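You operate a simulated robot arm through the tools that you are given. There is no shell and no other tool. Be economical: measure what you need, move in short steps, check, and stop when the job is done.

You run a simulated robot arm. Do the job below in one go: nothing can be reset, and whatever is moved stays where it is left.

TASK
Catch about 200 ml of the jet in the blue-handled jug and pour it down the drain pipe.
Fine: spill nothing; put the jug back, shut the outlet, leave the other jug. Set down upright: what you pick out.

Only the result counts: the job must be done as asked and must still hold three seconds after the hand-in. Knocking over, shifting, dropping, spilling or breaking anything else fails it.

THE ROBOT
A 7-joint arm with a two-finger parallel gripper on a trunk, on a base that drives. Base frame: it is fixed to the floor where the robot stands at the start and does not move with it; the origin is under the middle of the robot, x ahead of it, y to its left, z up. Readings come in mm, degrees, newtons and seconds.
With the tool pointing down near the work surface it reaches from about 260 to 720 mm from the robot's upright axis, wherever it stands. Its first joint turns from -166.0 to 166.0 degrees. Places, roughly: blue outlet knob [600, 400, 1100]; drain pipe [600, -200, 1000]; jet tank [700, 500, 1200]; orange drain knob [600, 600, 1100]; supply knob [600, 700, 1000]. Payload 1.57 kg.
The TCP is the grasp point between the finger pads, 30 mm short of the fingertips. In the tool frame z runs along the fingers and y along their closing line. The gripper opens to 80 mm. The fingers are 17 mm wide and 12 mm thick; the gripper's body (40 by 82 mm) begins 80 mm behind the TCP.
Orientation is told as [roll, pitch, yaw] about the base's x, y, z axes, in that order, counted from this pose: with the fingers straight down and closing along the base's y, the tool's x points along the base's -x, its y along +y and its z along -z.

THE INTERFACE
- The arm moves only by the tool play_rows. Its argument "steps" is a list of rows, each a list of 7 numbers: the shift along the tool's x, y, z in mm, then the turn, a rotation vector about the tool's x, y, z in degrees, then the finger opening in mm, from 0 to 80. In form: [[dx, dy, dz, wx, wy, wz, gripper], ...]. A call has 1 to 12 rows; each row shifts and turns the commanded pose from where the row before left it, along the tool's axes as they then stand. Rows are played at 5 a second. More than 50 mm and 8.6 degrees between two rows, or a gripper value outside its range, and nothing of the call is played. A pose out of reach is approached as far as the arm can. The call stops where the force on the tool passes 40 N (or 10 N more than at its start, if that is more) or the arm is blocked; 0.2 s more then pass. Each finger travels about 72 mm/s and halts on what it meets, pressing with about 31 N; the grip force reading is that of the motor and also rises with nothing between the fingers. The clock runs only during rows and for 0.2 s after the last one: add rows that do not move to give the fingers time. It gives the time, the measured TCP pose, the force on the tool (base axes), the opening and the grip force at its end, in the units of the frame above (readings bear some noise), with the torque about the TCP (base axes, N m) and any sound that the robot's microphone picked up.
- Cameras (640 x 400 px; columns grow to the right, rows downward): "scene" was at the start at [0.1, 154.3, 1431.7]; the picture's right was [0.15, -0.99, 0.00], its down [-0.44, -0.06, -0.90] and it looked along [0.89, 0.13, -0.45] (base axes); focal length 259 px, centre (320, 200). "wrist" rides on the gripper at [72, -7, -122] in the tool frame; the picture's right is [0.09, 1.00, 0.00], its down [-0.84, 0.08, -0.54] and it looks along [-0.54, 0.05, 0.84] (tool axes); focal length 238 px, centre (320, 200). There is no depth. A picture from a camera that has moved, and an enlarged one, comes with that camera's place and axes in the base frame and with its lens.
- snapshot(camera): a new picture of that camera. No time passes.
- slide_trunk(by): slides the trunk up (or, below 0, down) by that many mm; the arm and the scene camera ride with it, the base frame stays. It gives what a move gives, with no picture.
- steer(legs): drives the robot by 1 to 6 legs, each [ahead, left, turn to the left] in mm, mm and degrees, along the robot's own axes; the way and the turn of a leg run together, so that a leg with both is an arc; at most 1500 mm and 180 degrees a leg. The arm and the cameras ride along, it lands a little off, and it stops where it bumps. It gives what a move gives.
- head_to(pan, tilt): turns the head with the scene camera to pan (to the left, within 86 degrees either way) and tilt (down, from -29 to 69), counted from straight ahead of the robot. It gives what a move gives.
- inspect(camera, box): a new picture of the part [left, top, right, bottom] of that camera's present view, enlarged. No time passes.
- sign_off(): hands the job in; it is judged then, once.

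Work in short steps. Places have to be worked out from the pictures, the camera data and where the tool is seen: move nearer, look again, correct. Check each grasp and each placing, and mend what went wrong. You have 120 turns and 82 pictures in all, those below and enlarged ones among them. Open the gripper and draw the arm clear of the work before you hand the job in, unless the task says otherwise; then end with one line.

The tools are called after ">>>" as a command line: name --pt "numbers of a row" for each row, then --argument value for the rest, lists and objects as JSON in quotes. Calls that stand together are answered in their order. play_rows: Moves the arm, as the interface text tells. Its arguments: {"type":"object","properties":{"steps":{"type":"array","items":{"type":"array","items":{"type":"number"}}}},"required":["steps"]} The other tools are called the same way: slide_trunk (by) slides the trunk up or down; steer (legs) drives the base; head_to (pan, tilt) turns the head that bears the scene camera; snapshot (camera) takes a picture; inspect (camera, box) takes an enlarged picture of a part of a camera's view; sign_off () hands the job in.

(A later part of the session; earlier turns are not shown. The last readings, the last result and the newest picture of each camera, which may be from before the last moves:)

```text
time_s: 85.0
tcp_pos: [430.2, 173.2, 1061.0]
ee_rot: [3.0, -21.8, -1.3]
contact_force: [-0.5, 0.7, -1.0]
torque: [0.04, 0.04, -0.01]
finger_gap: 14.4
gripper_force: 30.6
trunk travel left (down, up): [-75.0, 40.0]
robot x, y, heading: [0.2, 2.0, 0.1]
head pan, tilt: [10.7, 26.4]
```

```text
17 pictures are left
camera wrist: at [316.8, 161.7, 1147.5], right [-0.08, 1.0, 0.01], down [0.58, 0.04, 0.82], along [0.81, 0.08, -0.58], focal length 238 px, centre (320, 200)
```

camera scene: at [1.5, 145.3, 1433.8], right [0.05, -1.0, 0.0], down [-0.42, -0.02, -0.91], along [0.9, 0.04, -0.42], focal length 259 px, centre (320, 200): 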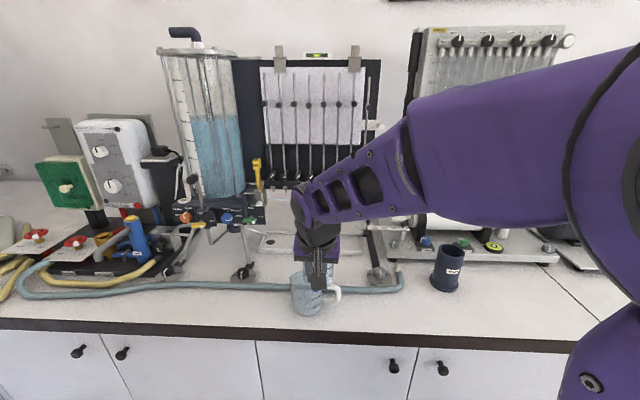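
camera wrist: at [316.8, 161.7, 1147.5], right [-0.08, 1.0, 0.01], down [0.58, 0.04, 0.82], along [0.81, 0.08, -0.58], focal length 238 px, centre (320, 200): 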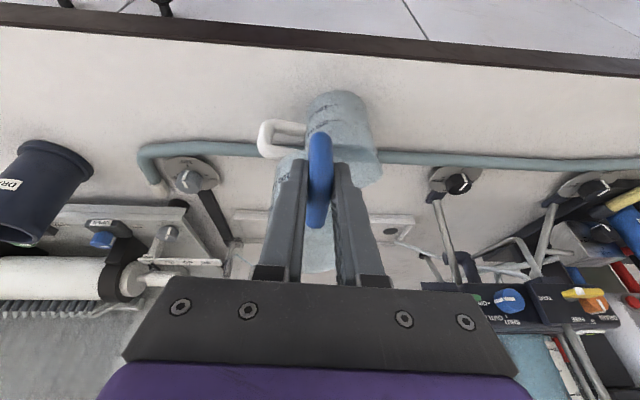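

The white jug was shoved along. I enlarge to see exactly how it sits against ours.

>>> inspect --camera "wrist" --box '[240, 70, 420, 290]'

>>> inspect --camera "scene" --box '[275, 225, 375, 325]'

```text
1.82 times, centred on (330, 180) of wrist
camera zoom: at [316.8, 161.7, 1147.5], right [-0.08, 1.0, 0.01], down [0.58, 0.04, 0.82], along [0.81, 0.08, -0.58], focal length 433 px, centre (302, 236)
```

zoom: 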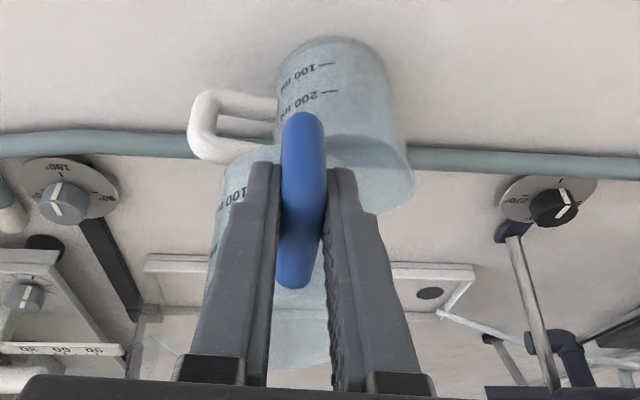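

```text
4.00 times, centred on (325, 275) of scene
camera zoom: at [1.5, 145.3, 1433.8], right [0.05, -1.0, 0.0], down [-0.42, -0.02, -0.91], along [0.9, 0.04, -0.42], focal length 1038 px, centre (300, -100)
```

zoom: 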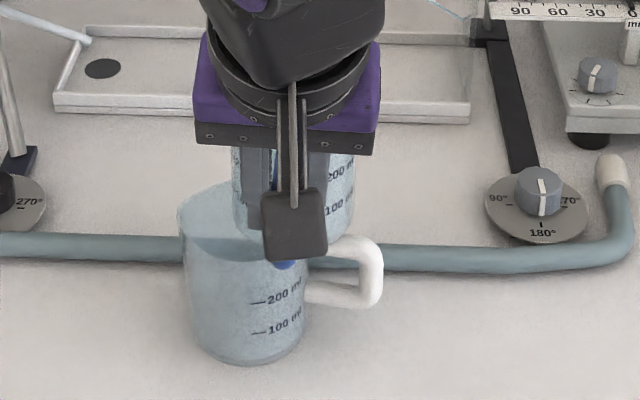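

The white jug is upright but shifted to ≈(476,197), next to ours; I'll have to put it back later. First I lift ours straight up, gently, off it.

>>> play_rows --pt "-1.9 0 -4.6 0 0 0 0" --pt "-1.9 0 -4.6 0 0 0 0" --pt "-1.9 0 -4.6 0 0 0 0" --pt "-3.7 0 -9.3 0 0 0 0" --pt "-3.7 0 -9.3 0 0 0 0" --pt "-3.7 0 -9.3 0 0 0 0" --pt "0 0 0 0 0 0 0"

>>> snapshot --camera "wrist"

```text
time_s: 86.6
tcp_pos: [430.8, 169.3, 1101.1]
ee_rot: [2.8, -21.1, -1.2]
contact_force: [0.3, 0.6, -0.5]
torque: [0.0, 0.03, -0.01]
finger_gap: 14.1
gripper_force: 30.5
trunk travel left (down, up): [-75.0, 40.0]
robot x, y, heading: [0.5, 3.3, -0.1]
head pan, tilt: [10.7, 26.4]
```

```text
14 pictures are left
camera wrist: at [318.3, 159.0, 1189.2], right [-0.08, 1.0, 0.01], down [0.59, 0.04, 0.81], along [0.81, 0.07, -0.59], focal length 238 px, centre (320, 200)
```

wrist: 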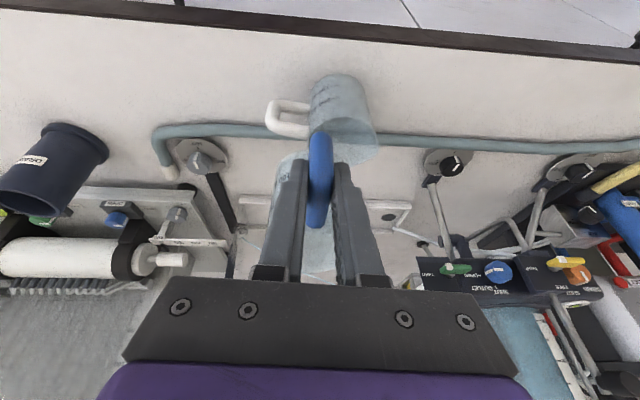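

White jug still upright at ≈(474,195). I restore the tool's attitude, then check the reading before carrying on.

>>> play_rows --pt "0 0 0 1.1 -4.4 -1 0" --pt "0 0 0 1.1 -4.5 -1.1 0" --pt "0 0 0 0 0 0 0"

```text
time_s: 87.4
tcp_pos: [429.6, 169.1, 1100.3]
ee_rot: [-0.3, -30.1, 0.9]
contact_force: [-0.5, -0.6, 0.0]
torque: [-0.01, 0.03, 0.01]
finger_gap: 14.2
gripper_force: 30.3
trunk travel left (down, up): [-75.0, 40.0]
robot x, y, heading: [-1.8, -0.3, 0.0]
head pan, tilt: [10.7, 26.4]
```

Attitude restored. Now left 298 mm to the original y, in one checked move.

>>> play_rows --pt "0 18 0 0.2 0 0.9 0" --pt "0 30 0 0 0 0 0" --pt "0 36 0 0 0 0 0" --pt "0 36 0 0 0 0 0" --pt "0 36 0 0 0 0 0" --pt "0 36 0 0 0 0 0" --pt "0 36 0 0 0 0 0" --pt "0 36 0 0 0 0 0" --pt "0 22 0 0 0 0 0" --pt "0 12 0 0 0 0 0" --pt "0 0 0 0 0 0 0"

```text
time_s: 89.8
tcp_pos: [430.3, 467.3, 1107.7]
ee_rot: [0.2, -30.8, -0.1]
contact_force: [0.0, -0.4, -0.6]
torque: [-0.02, 0.02, 0.01]
finger_gap: 14.3
gripper_force: 30.6
trunk travel left (down, up): [-75.0, 40.0]
robot x, y, heading: [-1.7, 2.7, -0.1]
head pan, tilt: [10.7, 26.4]
```

In place above the original spot. I lower to TCP z≈988, leaving ~10 mm.

>>> play_rows --pt "6 0 10 0 0 0 0" --pt "8.5 0 14 0 0 0 0" --pt "8.5 0 14 0 0 0 0" --pt "8.5 0 14 0 0 0 0" --pt "8.5 0 14 0 0 0 0" --pt "8.5 0 14 0 0 0 0" --pt "6 0 10 0 0 0 0" --pt "3 0 5 0 0 0 0" --pt "0 0 0 0 0 0 0"

>>> inspect --camera "wrist" --box '[240, 80, 400, 240]'

```text
time_s: 91.8
tcp_pos: [430.4, 467.6, 996.0]
ee_rot: [0.1, -30.9, -0.2]
contact_force: [0.2, 0.1, -1.1]
torque: [0.0, 0.02, -0.03]
finger_gap: 14.2
gripper_force: 30.4
trunk travel left (down, up): [-75.0, 40.0]
robot x, y, heading: [0.2, -0.1, 0.0]
head pan, tilt: [10.7, 26.4]
```

```text
2.50 times, centred on (320, 160) of wrist
camera zoom: at [304.6, 460.8, 1064.2], right [-0.08, 1.0, -0.04], down [0.44, 0.07, 0.89], along [0.89, 0.05, -0.44], focal length 596 px, centre (320, 300)
```

zoom: 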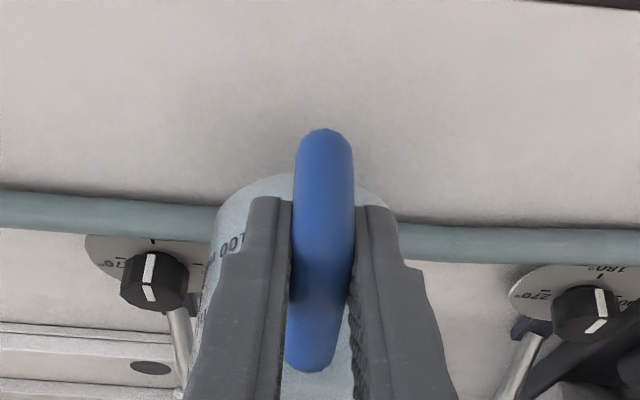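

The jug looks slightly twisted in the grip since the bump. I correct a few mm and lower gently until contact.

>>> play_rows --pt "2.6 2 -1.5 0 0 0 0" --pt "2.5 0 4.3 0 0 0 0" --pt "2.5 0 4.3 0 0 0 0" --pt "1 0 1.7 0 0 0 0" --pt "0 0 0 0 0 0 0"

>>> play_rows --pt "0.75 0 1.3 0 0 0 0" --pt "0.75 0 1.3 0 0 0 0" --pt "0 0 0 0 0 0 0"

>>> play_rows --pt "0.75 0 1.3 0 0 0 0" --pt "0 0 0 0 0 0 0"

```text
time_s: 93.0
tcp_pos: [427.4, 470.5, 984.2]
ee_rot: [0.2, -30.9, -0.2]
contact_force: [-0.1, -0.6, -0.6]
torque: [-0.02, 0.03, 0.0]
finger_gap: 14.3
gripper_force: 30.6
trunk travel left (down, up): [-75.0, 40.0]
robot x, y, heading: [2.0, -2.5, -0.0]
head pan, tilt: [10.7, 26.4]
```

```text
time_s: 93.8
tcp_pos: [427.0, 470.9, 981.5]
ee_rot: [0.3, -31.0, -0.2]
contact_force: [0.5, -0.2, -1.2]
torque: [-0.02, 0.06, 0.01]
finger_gap: 14.2
gripper_force: 30.4
trunk travel left (down, up): [-75.0, 40.0]
robot x, y, heading: [-2.6, -3.0, 0.2]
head pan, tilt: [10.7, 26.4]
```

```text
time_s: 94.4
tcp_pos: [426.9, 470.4, 980.5]
ee_rot: [0.2, -30.8, -0.2]
contact_force: [0.9, -0.1, -0.6]
torque: [0.01, 0.03, 0.0]
finger_gap: 14.1
gripper_force: 31.0
trunk travel left (down, up): [-75.0, 40.0]
robot x, y, heading: [0.7, 0.4, 0.0]
head pan, tilt: [10.7, 26.4]
```

No contact yet; continue down in small steps with a reading each.

>>> play_rows --pt "0.75 0 1.3 0 0 0 0" --pt "0.75 0 1.3 0 0 0 0" --pt "0 0 0 0 0 0 0"

>>> play_rows --pt "0.75 0 1.3 0 0 0 0" --pt "0.75 0 1.3 0 0 0 0" --pt "0 0 0 0 0 0 0"

```text
time_s: 95.2
tcp_pos: [427.0, 470.8, 975.6]
ee_rot: [0.2, -30.8, -0.2]
contact_force: [0.0, 0.4, -0.9]
torque: [-0.01, 0.03, -0.01]
finger_gap: 14.3
gripper_force: 30.7
trunk travel left (down, up): [-75.0, 40.0]
robot x, y, heading: [-2.7, 1.6, 0.0]
head pan, tilt: [10.7, 26.4]
```

```text
time_s: 96.0
tcp_pos: [426.5, 469.4, 973.4]
ee_rot: [0.2, -30.9, -0.2]
contact_force: [-0.4, 0.2, -1.3]
torque: [-0.02, 0.01, 0.0]
finger_gap: 14.5
gripper_force: 30.0
trunk travel left (down, up): [-75.0, 40.0]
robot x, y, heading: [1.4, 1.5, -0.2]
head pan, tilt: [10.7, 26.4]
```

>>> play_rows --pt "0.5 0 0.87 0 0 0 0" --pt "0.5 0 0.87 0 0 0 0" --pt "0 0 0 0 0 0 0"

>>> play_rows --pt "0.5 0 0.87 0 0 0 0" --pt "0.5 0 0.87 0 0 0 0" --pt "0 0 0 0 0 0 0"

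```text
time_s: 96.8
tcp_pos: [427.7, 469.7, 971.2]
ee_rot: [0.1, -30.9, -0.2]
contact_force: [0.0, -0.4, -0.8]
torque: [0.0, 0.04, -0.02]
finger_gap: 14.2
gripper_force: 30.6
trunk travel left (down, up): [-75.0, 40.0]
robot x, y, heading: [0.1, 5.2, -0.1]
head pan, tilt: [10.7, 26.4]
```

```text
time_s: 97.6
tcp_pos: [427.3, 468.4, 969.8]
ee_rot: [0.1, -30.9, -0.2]
contact_force: [-0.7, -0.7, -1.1]
torque: [0.04, 0.05, -0.01]
finger_gap: 14.1
gripper_force: 31.4
trunk travel left (down, up): [-75.0, 40.0]
robot x, y, heading: [-0.7, -0.6, -0.2]
head pan, tilt: [10.7, 26.4]
```

>>> play_rows --pt "0.5 0 0.87 0 0 0 0" --pt "0.5 0 0.87 0 0 0 0" --pt "0 0 0 0 0 0 0"

>>> inspect --camera "wrist" --box '[240, 80, 400, 240]'

```text
time_s: 98.4
tcp_pos: [427.1, 468.6, 968.6]
ee_rot: [0.2, -30.9, -0.2]
contact_force: [-1.1, 0.4, 1.6]
torque: [0.01, -0.05, 0.0]
finger_gap: 14.3
gripper_force: 30.0
trunk travel left (down, up): [-75.0, 40.0]
robot x, y, heading: [0.2, -1.8, -0.1]
head pan, tilt: [10.7, 26.4]
```

```text
2.50 times, centred on (320, 160) of wrist
camera zoom: at [301.6, 462.6, 1035.8], right [-0.08, 1.0, -0.04], down [0.44, 0.07, 0.89], along [0.89, 0.05, -0.44], focal length 596 px, centre (320, 300)
```

zoom: 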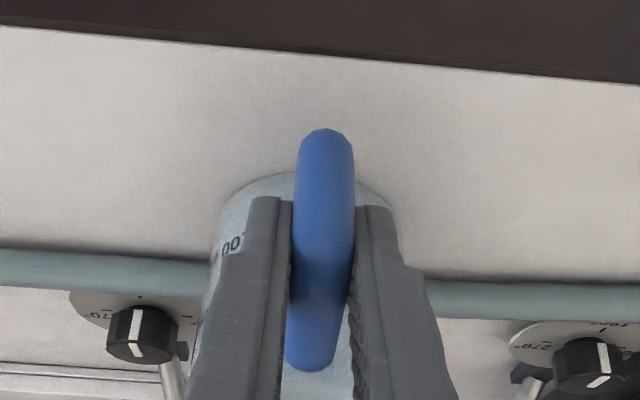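

Contact, but the handle sits low: the jug is pitched ~9° back in the grip (near edge touching). I lift 8 mm and rotate the tool +9° in pitch to level the jug.

>>> play_rows --pt "-4.1 0 -6.9 0 0 0 0" --pt "0 0 0 0 4.5 0 0" --pt "0 0 0 0 4.5 0 0" --pt "0 0 0 0 0 0 0"

>>> snapshot --camera "scene"

```text
time_s: 99.4
tcp_pos: [426.5, 470.4, 975.7]
ee_rot: [0.2, -21.9, -0.1]
contact_force: [1.4, 1.0, -0.4]
torque: [-0.03, 0.03, 0.01]
finger_gap: 14.2
gripper_force: 30.7
trunk travel left (down, up): [-75.0, 40.0]
robot x, y, heading: [-3.9, -4.8, 0.0]
head pan, tilt: [10.7, 26.4]
```

```text
11 pictures are left
camera scene: at [-0.4, 158.1, 1431.7], right [0.19, -0.98, 0.0], down [-0.44, -0.08, -0.9], along [0.88, 0.17, -0.45], focal length 259 px, centre (320, 200)
```

scene: 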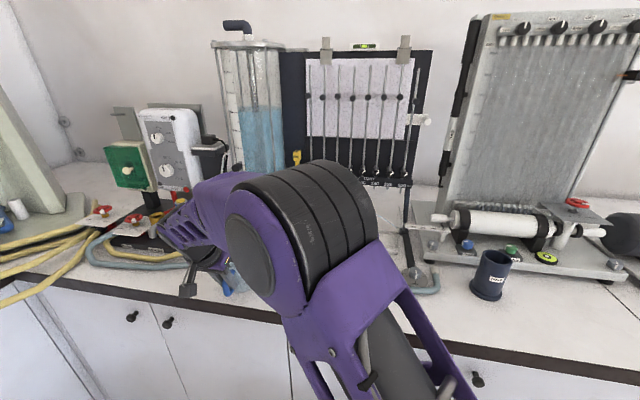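

Now lower in small steps until contact.

>>> play_rows --pt "0.75 0 1.86 0 0 0 0" --pt "0 0 0 0 0 0 0"

>>> play_rows --pt "0.56 0 1.4 0 0 0 0" --pt "0 0 0 0 0 0 0"

>>> play_rows --pt "0.56 0 1.4 0 0 0 0" --pt "0 0 0 0 0 0 0"

```text
time_s: 100.0
tcp_pos: [427.1, 470.5, 975.4]
ee_rot: [0.2, -21.9, -0.3]
contact_force: [-0.7, -0.5, 4.7]
torque: [0.03, -0.1, -0.02]
finger_gap: 14.2
gripper_force: 30.4
trunk travel left (down, up): [-75.0, 40.0]
robot x, y, heading: [-2.5, 3.4, 0.3]
head pan, tilt: [10.7, 26.4]
```

```text
time_s: 100.6
tcp_pos: [425.7, 469.8, 975.3]
ee_rot: [0.3, -22.0, -0.2]
contact_force: [-1.2, -0.5, 13.9]
torque: [0.02, -0.34, -0.02]
finger_gap: 14.3
gripper_force: 30.6
trunk travel left (down, up): [-75.0, 40.0]
robot x, y, heading: [0.5, 3.8, -0.2]
head pan, tilt: [10.7, 26.4]
```

```text
time_s: 101.2
tcp_pos: [424.2, 469.0, 972.5]
ee_rot: [0.3, -22.1, -0.2]
contact_force: [-4.3, 0.0, 20.3]
torque: [-0.01, -0.55, -0.02]
finger_gap: 14.3
gripper_force: 30.3
trunk travel left (down, up): [-75.0, 40.0]
robot x, y, heading: [2.3, 1.8, -0.0]
head pan, tilt: [10.7, 26.4]
```

Contact at z≈975 as originally, near edge at x≈454 (so centre ≈490). I relieve the press and open.

>>> play_rows --pt "-0.65 0 -1.6 0 0 0 0" --pt "-0.65 0 -1.6 0 0 0 0" --pt "0 0 0 0 0 0 15" --pt "0 0 0 0 0 0 20" --pt "0 0 0 0 0 0 30" --pt "0 0 0 0 0 0 46" --pt "0 0 0 0 0 0 46" --pt "0 0 0 0 0 0 46"

>>> play_rows --pt "3 0 -15 0 0 0 46" --pt "5 0 -25 0 0 0 46" --pt "5 0 -35 0 0 0 46" --pt "0 0 0 0 0 0 46"

>>> snapshot --camera "wrist"

```text
time_s: 103.0
tcp_pos: [427.2, 469.9, 973.7]
ee_rot: [0.2, -21.9, -0.2]
contact_force: [-0.6, 0.0, 0.4]
torque: [0.01, -0.03, 0.02]
finger_gap: 46.0
gripper_force: 0.1
trunk travel left (down, up): [-75.0, 40.0]
robot x, y, heading: [0.7, -2.6, -0.1]
head pan, tilt: [10.7, 26.4]
```

```text
time_s: 104.0
tcp_pos: [386.5, 470.1, 1038.3]
ee_rot: [0.2, -21.9, -0.2]
contact_force: [-0.3, -0.6, 0.3]
torque: [-0.03, 0.04, 0.0]
finger_gap: 45.9
gripper_force: 0.0
trunk travel left (down, up): [-75.0, 40.0]
robot x, y, heading: [3.3, -1.7, 0.0]
head pan, tilt: [10.7, 26.4]
```

```text
10 pictures are left
camera wrist: at [273.5, 462.6, 1125.1], right [-0.08, 1.0, -0.03], down [0.57, 0.07, 0.81], along [0.81, 0.05, -0.58], focal length 238 px, centre (320, 200)
```

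wrist: 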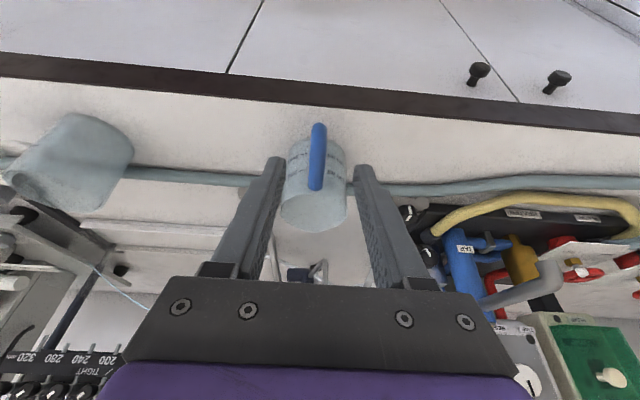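

The blue jug is back in place, upright. Now I'll restore the white jug: it stands at ≈(474,196) with handle toward −y (bar ≈(483,126)); originally ≈(496,1), handle toward −x (~175°). I go vertical with the tool, raise, and move above its handle.

>>> play_rows --pt "0 0 -20 0 7.3 0 46" --pt "0 0 0 0 7.3 0 46" --pt "0 0 0 0 7.3 0 46" --pt "0 0 -30 0 0 0 46" --pt "0 0 -30 0 0 0 46" --pt "0 0 0 0 0 0 46"

>>> play_rows --pt "-12 -43 0 0 0 0 46" --pt "-12 -43 0 0 0 0 46" --pt "-12 -43 0 0 0 0 46" --pt "-12 -43 0 0 0 0 46" --pt "-12 -43 0 0 0 0 46" --pt "-12 -43 0 0 0 0 46" --pt "-12 -43 0 0 0 0 46" --pt "0 0 0 0 0 0 46"

```text
time_s: 105.4
tcp_pos: [380.0, 468.3, 1116.5]
ee_rot: [0.3, 0.1, -0.1]
contact_force: [0.1, 0.4, 0.5]
torque: [0.04, 0.0, 0.02]
finger_gap: 45.8
gripper_force: 0.1
trunk travel left (down, up): [-75.0, 40.0]
robot x, y, heading: [0.2, 0.1, 0.1]
head pan, tilt: [10.7, 26.4]
```

```text
time_s: 107.2
tcp_pos: [462.6, 168.5, 1115.4]
ee_rot: [0.2, 0.0, -0.1]
contact_force: [-0.1, 0.1, -0.1]
torque: [-0.01, 0.01, 0.03]
finger_gap: 46.1
gripper_force: 0.1
trunk travel left (down, up): [-75.0, 40.0]
robot x, y, heading: [-1.1, 2.3, 0.0]
head pan, tilt: [10.7, 26.4]
```

Now over the handle's spot while yawing +97° (tool z −97°).

>>> play_rows --pt "-20.4 -42.5 0 0 0 0 46" --pt "0 0 0 0 0 -8.1 46" --pt "0 0 0 0 0 -8.1 46" --pt "0 0 0 0 0 -8.1 46" --pt "0 0 0 0 0 -8.1 46" --pt "0 0 0 0 0 -8.1 46" --pt "0 0 0 0 0 -8.1 46" --pt "0 0 0 0 0 -8.1 46" --pt "0 0 0 0 0 -8.1 46" --pt "0 0 0 0 0 -8.1 46" --pt "0 0 0 0 0 -8.1 46" --pt "0 0 0 0 0 -8.1 46"

>>> play_rows --pt "0 0 0 0 0 -8.1 46" --pt "0 0 0 0 0 0 46"

>>> snapshot --camera "wrist"

```text
time_s: 109.8
tcp_pos: [482.4, 125.4, 1116.4]
ee_rot: [0.1, -0.2, 89.0]
contact_force: [0.3, -0.3, -0.2]
torque: [0.01, 0.0, 0.0]
finger_gap: 45.7
gripper_force: 0.1
trunk travel left (down, up): [-75.0, 40.0]
robot x, y, heading: [1.5, 1.0, -0.1]
head pan, tilt: [10.7, 26.4]
```

```text
time_s: 110.4
tcp_pos: [483.4, 125.5, 1115.8]
ee_rot: [0.0, -0.2, 97.1]
contact_force: [-0.5, 0.2, -0.4]
torque: [0.0, -0.01, 0.0]
finger_gap: 46.0
gripper_force: 0.0
trunk travel left (down, up): [-75.0, 40.0]
robot x, y, heading: [-2.4, 1.3, -0.2]
head pan, tilt: [10.7, 26.4]
```

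```text
9 pictures are left
camera wrist: at [497.2, 54.7, 1238.2], right [-0.98, -0.22, 0.0], down [-0.18, 0.82, 0.54], along [-0.12, 0.53, -0.84], focal length 238 px, centre (320, 200)
```

wrist: 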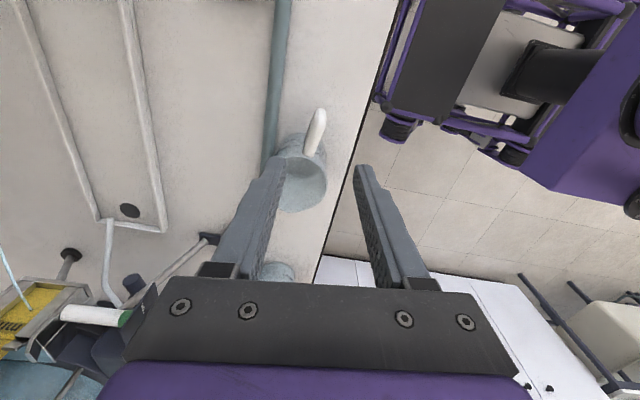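

From this closer view the jug is at ≈(491,188), handle bar ≈(484,118) at −96°. I adjust yaw to 84°, shift to the bar, and descend to just above it.

>>> play_rows --pt "0 0 0 0 0 6.5 46" --pt "0 0 0 0 0 6.5 46" --pt "7.4 -1.4 0 0 0 0 46" --pt "0 0 30 0 0 0 46" --pt "0 0 30 0 0 0 46" --pt "0 0 24 0 0 0 46" --pt "0 0 0 0 0 0 46"

>>> inspect --camera "wrist" --box '[220, 60, 420, 240]'

```text
time_s: 112.0
tcp_pos: [483.9, 119.8, 1032.1]
ee_rot: [0.1, 0.0, 84.1]
contact_force: [0.2, -0.1, -0.5]
torque: [-0.02, -0.03, -0.03]
finger_gap: 45.9
gripper_force: 0.1
trunk travel left (down, up): [-75.0, 40.0]
robot x, y, heading: [1.0, -1.9, 0.1]
head pan, tilt: [10.7, 26.4]
```

```text
2.22 times, centred on (320, 150) of wrist
camera zoom: at [482.1, 46.2, 1154.1], right [-1.0, 0.01, 0.0], down [0.01, 0.84, 0.54], along [0.01, 0.54, -0.84], focal length 530 px, centre (320, 311)
```

zoom: 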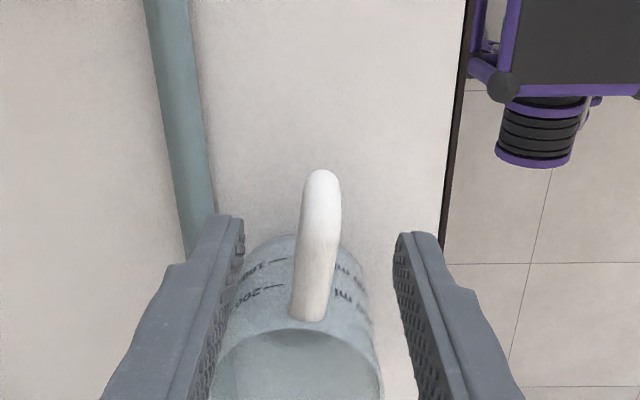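

Handle centred laterally; the outer bar's centre is at y≈129.5. I shift +9.5 mm in y and descend to z≈972, then grip.

>>> play_rows --pt "-9.4 1 0 0 0 0 46" --pt "0 0 20 0 0 0 46" --pt "0 0 20 0 0 0 46" --pt "0 0 20 0 0 0 46" --pt "0 0 0 0 0 0 46" --pt "0 0 0 0 0 0 25" --pt "0 0 0 0 0 0 10" --pt "0 0 0 0 0 0 0" --pt "0 0 0 0 0 0 0" --pt "0 0 0 0 0 0 0"

```text
time_s: 114.2
tcp_pos: [483.2, 127.8, 972.7]
ee_rot: [0.0, -0.2, 84.2]
contact_force: [-0.6, 0.1, 0.6]
torque: [-0.04, -0.02, 0.03]
finger_gap: 14.4
gripper_force: 30.7
trunk travel left (down, up): [-75.0, 40.0]
robot x, y, heading: [4.2, -2.2, -0.0]
head pan, tilt: [10.7, 26.4]
```

Gripped the white handle (14.4 mm). Lift 40 mm gently and check.

>>> play_rows --pt "0 0 -2 0 0 0 0" --pt "0 0 -4 0 0 0 0" --pt "0 0 -6 0 0 0 0" --pt "0 0 -8 0 0 0 0" --pt "0 0 -8 0 0 0 0" --pt "0 0 -8 0 0 0 0" --pt "0 0 -4 0 0 0 0" --pt "0 0 0 0 0 0 0"

>>> inspect --camera "wrist" --box '[220, 60, 420, 240]'

```text
time_s: 116.0
tcp_pos: [484.7, 127.3, 1012.1]
ee_rot: [0.1, -0.3, 84.1]
contact_force: [0.6, -0.3, -0.8]
torque: [-0.01, -0.01, -0.01]
finger_gap: 14.5
gripper_force: 31.1
trunk travel left (down, up): [-75.0, 40.0]
robot x, y, heading: [-0.6, 1.8, 0.3]
head pan, tilt: [10.7, 26.4]
```

```text
2.22 times, centred on (320, 150) of wrist
camera zoom: at [482.4, 55.1, 1134.6], right [-1.0, 0.01, 0.0], down [0.01, 0.84, 0.54], along [0.01, 0.54, -0.84], focal length 530 px, centre (320, 311)
```

zoom: 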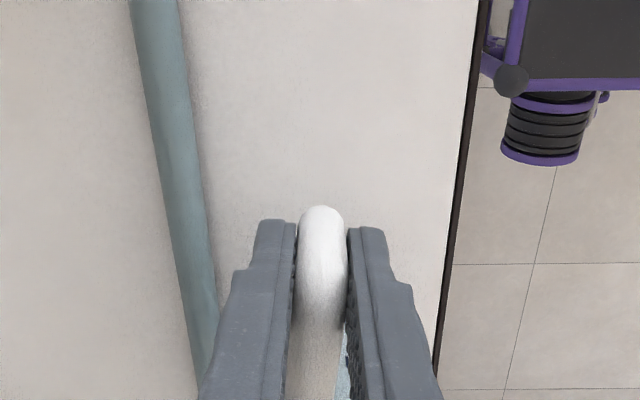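

Lifted without slip. I translate toward the original place, then yaw −93°.

>>> play_rows --pt "15 4 0 0 0 0 0" --pt "26 7 0 0 0 0 0" --pt "30 8.3 0 0 0 0 0" --pt "26 7 0 0 0 0 0" --pt "17 4.6 0 0 0 0 0" --pt "9 2.4 0 0 0 0 0" --pt "0 0 0 0 0 0 0"

>>> play_rows --pt "0 0 0 0 0 5 0" --pt "0 0 0 0 0 8 0" --pt "0 0 0 0 0 8 0" --pt "0 0 0 0 0 8 0" --pt "0 0 0 0 0 8 0" --pt "0 0 0 0 0 8 0" --pt "0 0 0 0 0 8 0" --pt "0 0 0 0 0 8 0" --pt "0 0 0 0 0 8 0" --pt "0 0 0 0 0 8 0" --pt "0 0 0 0 0 8 0" --pt "0 0 0 0 0 7.8 0"

>>> play_rows --pt "0 0 0 0 0 0 0" --pt "0 0 0 0 0 0 0"

```text
time_s: 117.6
tcp_pos: [437.2, 7.9, 1011.8]
ee_rot: [0.0, -0.2, 84.2]
contact_force: [0.3, -0.4, -1.3]
torque: [-0.06, -0.03, 0.02]
finger_gap: 14.3
gripper_force: 30.6
trunk travel left (down, up): [-75.0, 40.0]
robot x, y, heading: [2.1, -0.7, -0.1]
head pan, tilt: [10.7, 26.4]
```

```text
time_s: 120.2
tcp_pos: [436.9, 11.0, 1012.4]
ee_rot: [0.2, 0.0, -8.9]
contact_force: [-0.5, 0.0, -0.5]
torque: [-0.03, 0.03, -0.06]
finger_gap: 14.3
gripper_force: 30.3
trunk travel left (down, up): [-75.0, 40.0]
robot x, y, heading: [0.6, -0.8, -0.1]
head pan, tilt: [10.7, 26.4]
```

```text
time_s: 120.8
tcp_pos: [437.3, 9.5, 1012.6]
ee_rot: [0.2, 0.1, -8.8]
contact_force: [-0.1, -0.1, -0.9]
torque: [0.01, 0.06, 0.01]
finger_gap: 14.3
gripper_force: 30.4
trunk travel left (down, up): [-75.0, 40.0]
robot x, y, heading: [0.2, -3.7, 0.2]
head pan, tilt: [10.7, 26.4]
```

At the target. Lower 36 mm, then feel for contact.

>>> play_rows --pt "0 0 6 0 0 0 0" --pt "0 0 10 0 0 0 0" --pt "0 0 10 0 0 0 0" --pt "0 0 6 0 0 0 0" --pt "0 0 3 0 0 0 0" --pt "0 0 0 0 0 0 0"

>>> play_rows --pt "0 0 1.5 0 0 0 0" --pt "0 0 0 0 0 0 0"

>>> play_rows --pt "0 0 1.5 0 0 0 0" --pt "0 0 0 0 0 0 0"

>>> snapshot --camera "wrist"

```text
time_s: 122.2
tcp_pos: [437.6, 9.5, 976.8]
ee_rot: [0.2, 0.1, -8.6]
contact_force: [0.5, -0.2, -0.3]
torque: [0.03, 0.01, 0.03]
finger_gap: 14.4
gripper_force: 30.7
trunk travel left (down, up): [-75.0, 40.0]
robot x, y, heading: [-1.3, -1.1, 0.1]
head pan, tilt: [10.7, 26.4]
```

```text
time_s: 122.8
tcp_pos: [437.0, 9.3, 975.3]
ee_rot: [0.2, 0.1, -8.6]
contact_force: [0.4, -0.6, -0.9]
torque: [-0.01, 0.05, 0.02]
finger_gap: 14.3
gripper_force: 30.9
trunk travel left (down, up): [-75.0, 40.0]
robot x, y, heading: [4.1, 2.7, 0.3]
head pan, tilt: [10.7, 26.4]
```

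```text
time_s: 123.4
tcp_pos: [437.1, 9.6, 973.9]
ee_rot: [0.2, 0.1, -8.7]
contact_force: [0.5, 1.8, 0.0]
torque: [-0.04, 0.04, 0.0]
finger_gap: 14.1
gripper_force: 30.4
trunk travel left (down, up): [-75.0, 40.0]
robot x, y, heading: [-0.1, -5.1, -0.2]
head pan, tilt: [10.7, 26.4]
```

```text
6 pictures are left
camera wrist: at [364.7, 13.4, 1095.8], right [0.06, 1.0, 0.0], down [0.84, -0.05, 0.54], along [0.54, -0.03, -0.84], focal length 238 px, centre (320, 200)
```

wrist: 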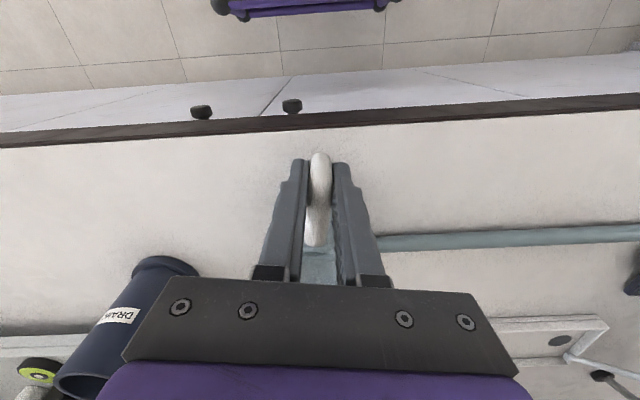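

About 1 mm to go; lower and release.

>>> play_rows --pt "0 0 1.2 0 0 0 0" --pt "0 0 0.6 0 0 0 0" --pt "0 0 0 0 0 0 0"

```text
time_s: 124.2
tcp_pos: [436.6, 10.6, 972.2]
ee_rot: [0.3, 0.0, -8.6]
contact_force: [-1.2, 0.8, 3.7]
torque: [-0.14, -0.26, 0.0]
finger_gap: 14.4
gripper_force: 30.9
trunk travel left (down, up): [-75.0, 40.0]
robot x, y, heading: [-0.5, -1.4, -0.3]
head pan, tilt: [10.7, 26.4]
```

Contact made (3.7 N). I open slowly and rise straight up.

>>> play_rows --pt "0 0 -0.5 0 0 0 0" --pt "0 0 0 0 0 0 16" --pt "0 0 0 0 0 0 24" --pt "0 0 0 0 0 0 40" --pt "0 0 0 0 0 0 46" --pt "0 0 0 0 0 0 46" --pt "0 0 -20 0 0 0 46" --pt "0 0 -40 0 0 0 46" --pt "0 0 -40 0 0 0 46" --pt "0 0 -30 0 0 0 46" --pt "0 0 0 0 0 0 46"

>>> snapshot --camera "wrist"

```text
time_s: 126.6
tcp_pos: [438.1, 8.6, 1104.6]
ee_rot: [0.2, 0.0, -8.8]
contact_force: [0.1, 0.0, 0.0]
torque: [0.0, -0.02, 0.0]
finger_gap: 45.7
gripper_force: 0.0
trunk travel left (down, up): [-75.0, 40.0]
robot x, y, heading: [-0.9, 1.5, -0.0]
head pan, tilt: [10.7, 26.4]
```

```text
5 pictures are left
camera wrist: at [364.3, 13.3, 1227.7], right [0.06, 1.0, 0.0], down [0.84, -0.05, 0.54], along [0.54, -0.03, -0.84], focal length 238 px, centre (320, 200)
```

wrist: 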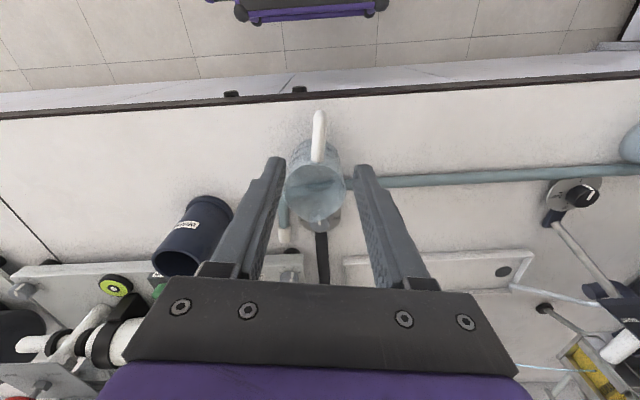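

The white jug is back at ≈(497,1), upright, handle toward the robot. Next the outlet knob at ≈(620,434,1076): I'll grip it with fingers at 25° below horizontal, jaws vertical (roll 90), and turn −90° about x. First move to free space and pitch.

>>> play_rows --pt "0 0 -38 0 0 0 46" --pt "0 0 -38 0 0 -8.5 46" --pt "0 48 0 0 0 0 46" --pt "0 48 0 0 0 0 46" --pt "0 48 0 0 0 0 46" --pt "0 48 0 0 0 0 46" --pt "0 30 0 0 0 0 46" --pt "0 0 0 0 0 0 46"

>>> play_rows --pt "0 0 0 0 -8.1 0 46" --pt "0 0 0 0 -8.1 0 46" --pt "0 0 0 0 -8.1 0 46" --pt "0 0 0 0 -8.1 0 46" --pt "0 0 0 0 -8.1 0 46" --pt "0 0 0 0 -8.1 0 46" --pt "0 0 0 0 -8.2 0 46" --pt "0 0 0 0 -8.2 0 46" --pt "0 0 0 0 0 0 46"

```text
time_s: 128.4
tcp_pos: [442.1, 231.2, 1178.7]
ee_rot: [0.3, 0.1, -0.3]
contact_force: [-0.3, 0.5, 0.2]
torque: [0.02, 0.01, 0.02]
finger_gap: 46.1
gripper_force: 0.0
trunk travel left (down, up): [-75.0, 40.0]
robot x, y, heading: [1.0, -0.7, 0.2]
head pan, tilt: [10.7, 26.4]
```

```text
time_s: 130.4
tcp_pos: [439.4, 230.5, 1177.3]
ee_rot: [0.3, -64.9, -0.5]
contact_force: [-0.3, 0.6, 1.0]
torque: [-0.01, -0.05, 0.0]
finger_gap: 46.0
gripper_force: 0.0
trunk travel left (down, up): [-75.0, 40.0]
robot x, y, heading: [1.2, -2.9, 0.0]
head pan, tilt: [10.7, 26.4]
```

Now roll +88° about the base x axis.

>>> play_rows --pt "0 0 0 -3.38 0 7.25 46" --pt "0 0 0 -3.38 0 7.25 46" --pt "0 0 0 -3.38 0 7.25 46" --pt "0 0 0 -3.38 0 7.25 46" --pt "0 0 0 -3.38 0 7.25 46" --pt "0 0 0 -3.38 0 7.25 46" --pt "0 0 0 -3.38 0 7.25 46" --pt "0 0 0 -3.38 0 7.25 46" --pt "0 0 0 -3.38 0 7.25 46" --pt "0 0 0 -3.38 0 7.25 46" --pt "0 0 0 -3.38 0 7.25 46" --pt "0 0 0 0 0 0 46"

```text
time_s: 133.0
tcp_pos: [433.7, 226.7, 1203.9]
ee_rot: [89.5, -7.3, -65.5]
contact_force: [0.7, 0.9, 0.3]
torque: [0.0, -0.02, -0.04]
finger_gap: 45.8
gripper_force: 0.0
out of reach, approached as far as the arm can: row 5, 6
trunk travel left (down, up): [-75.0, 40.0]
robot x, y, heading: [1.3, 2.2, 0.2]
head pan, tilt: [10.7, 26.4]
```

Slight reach clip left the jaws ~7° off vertical, which is fine. I compute the pose and approach to 75 mm short of the knob.

>>> play_rows --pt "21.1 -18.6 30.2 0 0 0 46" --pt "21.1 -18.6 30.2 0 0 0 46" --pt "21.1 -18.6 30.2 0 0 0 46" --pt "21.1 -18.6 30.2 0 0 0 46" --pt "21.1 -18.6 30.2 0 0 0 46" --pt "21.1 -18.6 30.2 0 0 0 46" --pt "0 0 0 0 0 0 46"

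```text
time_s: 134.6
tcp_pos: [549.6, 382.2, 1146.3]
ee_rot: [88.3, -7.6, -65.3]
contact_force: [-1.0, -0.4, -0.2]
torque: [0.01, 0.02, 0.02]
finger_gap: 46.1
gripper_force: 0.1
out of reach, approached as far as the arm can: row 4, 5, 6
trunk travel left (down, up): [-75.0, 40.0]
robot x, y, heading: [-4.1, 0.7, 0.2]
head pan, tilt: [10.7, 26.4]
```

Stopped 70 mm too high. I try commanding straight down again in small steps.

>>> play_rows --pt "1.8 -14 0.1 0 0 0 46" --pt "1.8 -14 0.1 0 0 0 46" --pt "1.8 -14 0.1 0 0 0 46" --pt "0 0 0 0 0 0 46"

```text
time_s: 135.6
tcp_pos: [548.1, 381.7, 1146.2]
ee_rot: [88.3, -7.6, -65.3]
contact_force: [0.8, -0.4, 0.4]
torque: [-0.03, 0.01, 0.0]
finger_gap: 46.0
gripper_force: 0.1
out of reach, approached as far as the arm can: row 1, 2, 3
trunk travel left (down, up): [-75.0, 40.0]
robot x, y, heading: [-2.3, 1.6, -0.0]
head pan, tilt: [10.7, 26.4]
```

That orientation is at a limit. I roll back 40° (to ≈45°, so the turn runs 45°→−45°) and retry descending.

>>> play_rows --pt "0 0 0 3.29 0.36 -7.28 42" --pt "0 0 0 3.29 0.36 -7.28 40" --pt "0 0 0 3.29 0.36 -7.28 40" --pt "0 0 0 3.29 0.36 -7.28 40" --pt "0 0 0 3.29 0.36 -7.28 40" --pt "0 0 0 0 0 0 40"

```text
time_s: 137.0
tcp_pos: [554.5, 368.1, 1147.7]
ee_rot: [68.4, -42.6, -56.0]
contact_force: [-0.1, 0.2, 1.1]
torque: [-0.04, 0.0, -0.01]
finger_gap: 40.2
gripper_force: 0.0
out of reach, approached as far as the arm can: row 3, 4
trunk travel left (down, up): [-75.0, 40.0]
robot x, y, heading: [-0.7, -1.3, 0.0]
head pan, tilt: [10.7, 26.4]
```

Now at φ≈45°, tool axis (0.91,0.31,−0.27). Move to the pre-approach point 75 mm short of the knob.

>>> play_rows --pt "20.7 -1.5 8.3 0 0 0 40" --pt "20.7 -1.5 8.3 0 0 0 40" --pt "20.7 -1.4 8.2 0 0 0 40" --pt "0 0 0 0 0 0 40"

```text
time_s: 138.0
tcp_pos: [554.9, 367.5, 1147.8]
ee_rot: [68.4, -42.7, -56.0]
contact_force: [0.6, 0.1, -0.4]
torque: [0.01, -0.01, 0.03]
finger_gap: 40.0
gripper_force: 0.1
out of reach, approached as far as the arm can: row 1, 2, 3
trunk travel left (down, up): [-75.0, 40.0]
robot x, y, heading: [0.0, 1.3, -0.2]
head pan, tilt: [10.7, 26.4]
```

Still limited. I roll back to φ≈0, where the arm was comfortable earlier.

>>> play_rows --pt "0 0 -15 3.3 0.38 -7.28 40" --pt "0 0 -15 3.3 0.38 -7.28 40" --pt "0 0 0 3.3 0.38 -7.28 40" --pt "0 0 0 3.3 0.38 -7.28 40" --pt "0 0 0 3.3 0.38 -7.28 40" --pt "0 0 0 2 0.2 -4.5 40" --pt "0 0 0 0 0 0 40"

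```text
time_s: 139.6
tcp_pos: [543.5, 310.5, 1176.7]
ee_rot: [-4.4, -65.5, 6.5]
contact_force: [-0.3, 0.5, -0.7]
torque: [0.02, -0.01, 0.01]
finger_gap: 39.9
gripper_force: 0.0
out of reach, approached as far as the arm can: row 2, 3, 5, 6
trunk travel left (down, up): [-75.0, 40.0]
robot x, y, heading: [-1.0, -0.2, 0.1]
head pan, tilt: [10.7, 26.4]
```

I test small moves from here to understand the limit: 50 mm to the left.

>>> play_rows --pt "0 25 0 0 0 0 40" --pt "0 25 0 0 0 0 40" --pt "0 0 0 0 0 0 40"

>>> snapshot --camera "scene"

```text
time_s: 140.4
tcp_pos: [542.3, 309.8, 1177.0]
ee_rot: [-4.4, -65.5, 6.5]
contact_force: [0.0, -0.4, 0.6]
torque: [0.0, 0.01, 0.03]
finger_gap: 39.8
gripper_force: 0.0
out of reach, approached as far as the arm can: row 1, 2
trunk travel left (down, up): [-75.0, 40.0]
robot x, y, heading: [-0.6, -1.9, 0.1]
head pan, tilt: [10.7, 26.4]
```

```text
4 pictures are left
camera scene: at [-0.5, 158.1, 1431.7], right [0.19, -0.98, 0.0], down [-0.44, -0.08, -0.9], along [0.88, 0.17, -0.45], focal length 259 px, centre (320, 200)
```

scene: 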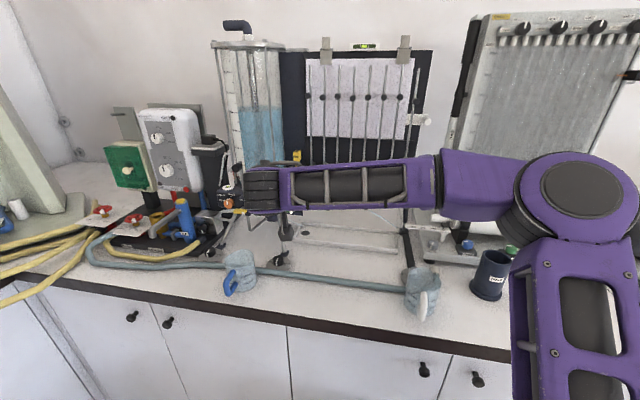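

The arm is stretched leftward with the elbow out to the right, so it's a plain reach limit. Both jugs stand fine. I retract and drive the base left 400 mm to put the knob straight ahead.

>>> play_rows --pt "0 -20 -40 0 0 0 40" --pt "0 -20 -40 0 0 0 40" --pt "0 -20 -40 0 0 0 40" --pt "0 -20 0 0 0 0 40" --pt "0 0 0 0 0 0 40"

```text
time_s: 141.6
tcp_pos: [438.9, 226.3, 1228.2]
ee_rot: [-4.3, -65.5, 6.6]
contact_force: [0.8, -1.0, -0.6]
torque: [-0.02, 0.01, 0.02]
finger_gap: 40.0
gripper_force: 0.1
trunk travel left (down, up): [-75.0, 40.0]
robot x, y, heading: [0.4, -4.9, 0.1]
head pan, tilt: [10.7, 26.4]
```

>>> steer --legs '[[0, 400, 0]]'

```text
time_s: 146.0
tcp_pos: [436.5, 630.0, 1227.4]
ee_rot: [-4.3, -65.5, 6.7]
contact_force: [0.6, 0.2, 0.2]
torque: [-0.01, -0.03, 0.02]
finger_gap: 40.0
gripper_force: 0.1
trunk travel left (down, up): [-75.0, 40.0]
robot x, y, heading: [3.5, 404.0, 0.3]
head pan, tilt: [10.7, 26.4]
```

Robot is now at y≈402. I bring the tool in front of the knob (y≈400, z≈1150), then roll to φ≈+43°.

>>> play_rows --pt "13.3 -37.9 4.7 0 0 0 40" --pt "13.3 -37.9 4.7 0 0 0 40" --pt "13.3 -37.9 4.7 0 0 0 40" --pt "13.3 -37.9 4.7 0 0 0 40" --pt "13.3 -37.9 4.7 0 0 0 40" --pt "13.3 -37.9 4.7 0 0 0 40" --pt "0 0 0 0 0 0 40"

>>> play_rows --pt "0 0 0 -3.3 -0.38 7.28 40" --pt "0 0 0 -3.3 -0.38 7.28 40" --pt "0 0 0 -3.3 -0.38 7.28 40" --pt "0 0 0 -3.3 -0.38 7.28 40" --pt "0 0 0 -3.3 -0.38 7.28 40" --pt "0 0 0 -3.3 -0.38 7.28 40" --pt "0 0 0 0 0 0 40"

```text
time_s: 147.6
tcp_pos: [441.5, 401.3, 1151.9]
ee_rot: [-4.2, -65.4, 6.8]
contact_force: [0.0, 0.2, 0.6]
torque: [0.02, 0.03, 0.0]
finger_gap: 39.8
gripper_force: 0.0
trunk travel left (down, up): [-75.0, 40.0]
robot x, y, heading: [-3.6, 403.6, 0.4]
head pan, tilt: [10.7, 26.4]
```

```text
time_s: 149.2
tcp_pos: [442.4, 400.5, 1150.9]
ee_rot: [70.6, -39.9, -57.2]
contact_force: [0.6, 0.2, 0.2]
torque: [0.0, 0.01, -0.01]
finger_gap: 40.1
gripper_force: 0.0
trunk travel left (down, up): [-75.0, 40.0]
robot x, y, heading: [-1.8, 399.7, 0.7]
head pan, tilt: [10.7, 26.4]
```

Full reach now. Advance to the pre-approach point and take a look.

>>> play_rows --pt "-0.8 -9.85 29.2 0 0 0 40" --pt "-0.8 -9.85 29.2 0 0 0 40" --pt "-0.8 -9.85 29.2 0 0 0 40" --pt "-0.8 -9.85 29.2 0 0 0 40" --pt "0 0 0 0 0 0 40"

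>>> inspect --camera "wrist" --box '[220, 90, 420, 290]'

```text
time_s: 150.4
tcp_pos: [551.0, 412.1, 1094.1]
ee_rot: [70.6, -40.2, -57.2]
contact_force: [0.7, -0.6, -0.1]
torque: [0.01, 0.02, -0.03]
finger_gap: 39.9
gripper_force: 0.0
trunk travel left (down, up): [-75.0, 40.0]
robot x, y, heading: [0.9, 404.9, 0.2]
head pan, tilt: [10.7, 26.4]
```

```text
2.00 times, centred on (320, 190) of wrist
camera zoom: at [410.0, 412.4, 1074.5], right [-0.09, 0.75, 0.66], down [-0.15, -0.66, 0.73], along [0.98, -0.03, 0.17], focal length 477 px, centre (320, 220)
```

zoom: 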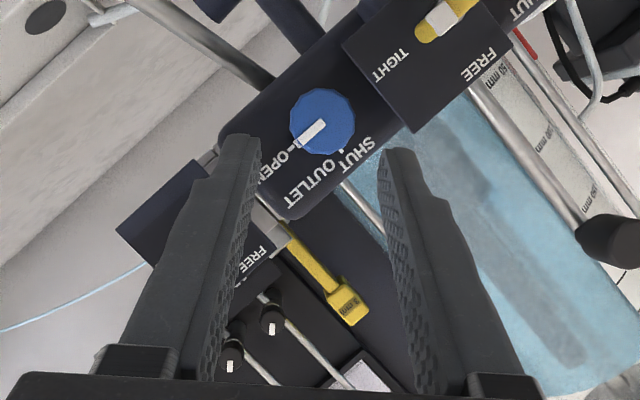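

Knob centre refined to ≈(·,435,1079), ~29 mm wide. I advance so it sits 25 mm ahead of the TCP, watching force.

>>> play_rows --pt "-0.8 0.35 9.8 0 0 0 40" --pt "-0.8 0.35 9.8 0 0 0 40" --pt "-0.8 0.35 9.8 0 0 0 40" --pt "-0.8 0.35 9.8 0 0 0 40" --pt "-0.8 0.35 9.8 0 0 0 40" --pt "0 0 0 0 0 0 40"

```text
time_s: 151.8
tcp_pos: [598.0, 428.0, 1086.7]
ee_rot: [70.6, -40.1, -57.2]
contact_force: [0.2, 0.5, 0.4]
torque: [-0.01, -0.03, -0.01]
finger_gap: 40.1
gripper_force: 0.1
trunk travel left (down, up): [-75.0, 40.0]
robot x, y, heading: [-1.2, 407.3, 0.4]
head pan, tilt: [10.7, 26.4]
```

No contact. Close on the knob.

>>> play_rows --pt "0 0 0 0 0 0 32" --pt "0 0 0 0 0 0 24" --pt "0 0 0 0 0 0 10" --pt "0 0 0 0 0 0 10"

```text
time_s: 152.8
tcp_pos: [597.4, 426.4, 1085.7]
ee_rot: [70.5, -39.9, -57.2]
contact_force: [-2.2, -3.2, -4.1]
torque: [-0.08, 0.29, -0.45]
finger_gap: 27.2
gripper_force: 37.8
trunk travel left (down, up): [-75.0, 40.0]
robot x, y, heading: [3.3, 402.3, 0.4]
head pan, tilt: [10.7, 26.4]
```

Knob gripped (27 mm). Turn 45° counter-clockwise about its axis.

>>> play_rows --pt "-0.07 1.36 0.04 3.09 0.35 -6.83 10" --pt "-0.07 1.36 0.04 3.09 0.35 -6.83 10" --pt "-0.07 1.36 0.04 3.09 0.35 -6.83 10" --pt "-0.07 1.36 0.04 3.09 0.35 -6.83 10" --pt "-0.07 1.36 0.04 3.09 0.35 -6.83 10" --pt "-0.07 1.36 0.04 3.09 0.35 -6.83 10"

```text
time_s: 154.2
tcp_pos: [597.0, 433.3, 1089.1]
ee_rot: [2.8, -65.6, 0.4]
contact_force: [5.6, 0.8, -11.7]
torque: [0.04, 0.32, -0.67]
finger_gap: 27.2
gripper_force: 37.4
trunk travel left (down, up): [-75.0, 40.0]
robot x, y, heading: [1.7, 401.3, 0.2]
head pan, tilt: [10.7, 26.4]
```

Tracking well, moderate forces. Turn the remaining 45°.

>>> play_rows --pt "-0.07 1.36 0.04 3.09 0.35 -6.83 10" --pt "-0.07 1.36 0.04 3.09 0.35 -6.83 10" --pt "-0.07 1.36 0.04 3.09 0.35 -6.83 10" --pt "-0.07 1.36 0.04 3.09 0.35 -6.83 10" --pt "-0.07 1.36 0.04 3.09 0.35 -6.83 10" --pt "-0.07 1.36 0.04 3.09 0.35 -6.83 10"

>>> inspect --camera "scene" --box '[180, 130, 460, 305]'

```text
time_s: 155.6
tcp_pos: [597.6, 441.4, 1087.5]
ee_rot: [-64.7, -40.0, 57.6]
contact_force: [7.2, 1.5, -14.0]
torque: [0.13, 0.33, -0.66]
finger_gap: 27.2
gripper_force: 37.3
trunk travel left (down, up): [-75.0, 40.0]
robot x, y, heading: [-2.2, 404.5, 0.3]
head pan, tilt: [10.7, 26.4]
```

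```text
2.29 times, centred on (320, 218) of scene
camera zoom: at [-0.7, 561.6, 1431.6], right [0.19, -0.98, 0.0], down [-0.44, -0.09, -0.89], along [0.88, 0.17, -0.45], focal length 593 px, centre (320, 160)
```

zoom: 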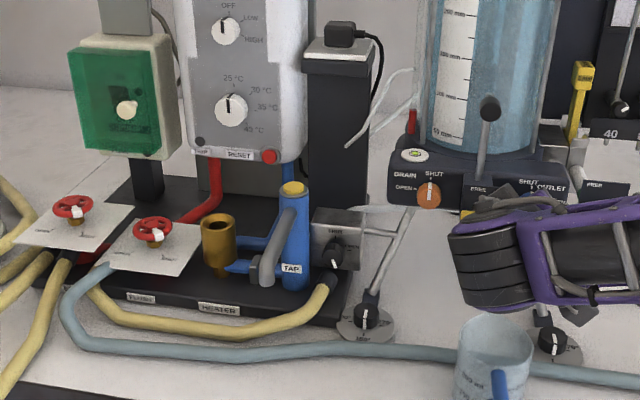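

Open the fingers and retreat along the tool axis, then look at the knob and jet.

>>> play_rows --pt "0 0 0 0 0 0 20" --pt "0 0 0 0 0 0 34" --pt "0 0 0 0 0 0 42" --pt "0 0 0 0 0 0 42" --pt "0 0 -15 0 0 0 42" --pt "0 0 -30 0 0 0 42" --pt "0 0 -40 0 0 0 42" --pt "0 0 0 0 0 0 42"

>>> snapshot --camera "wrist"

```text
time_s: 157.4
tcp_pos: [519.8, 461.8, 1118.0]
ee_rot: [-64.6, -40.0, 57.6]
contact_force: [0.4, 0.4, 0.0]
torque: [0.0, 0.0, -0.01]
finger_gap: 41.8
gripper_force: 0.1
trunk travel left (down, up): [-75.0, 40.0]
robot x, y, heading: [-0.5, 403.3, 0.2]
head pan, tilt: [10.7, 26.4]
```

```text
1 pictures are left
camera wrist: at [378.3, 440.1, 1115.4], right [-0.09, 0.66, -0.75], down [-0.16, 0.73, 0.66], along [0.98, 0.17, 0.04], focal length 238 px, centre (320, 200)
```

wrist: 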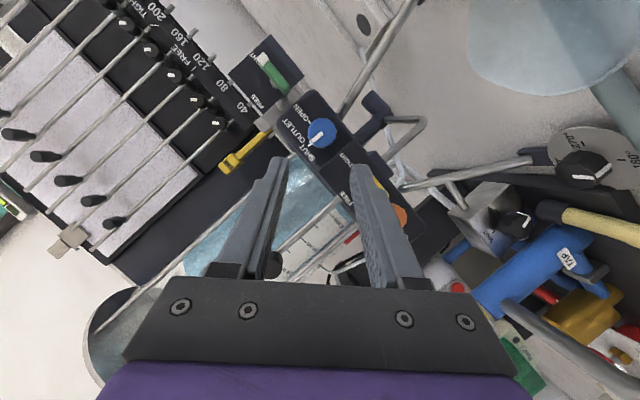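

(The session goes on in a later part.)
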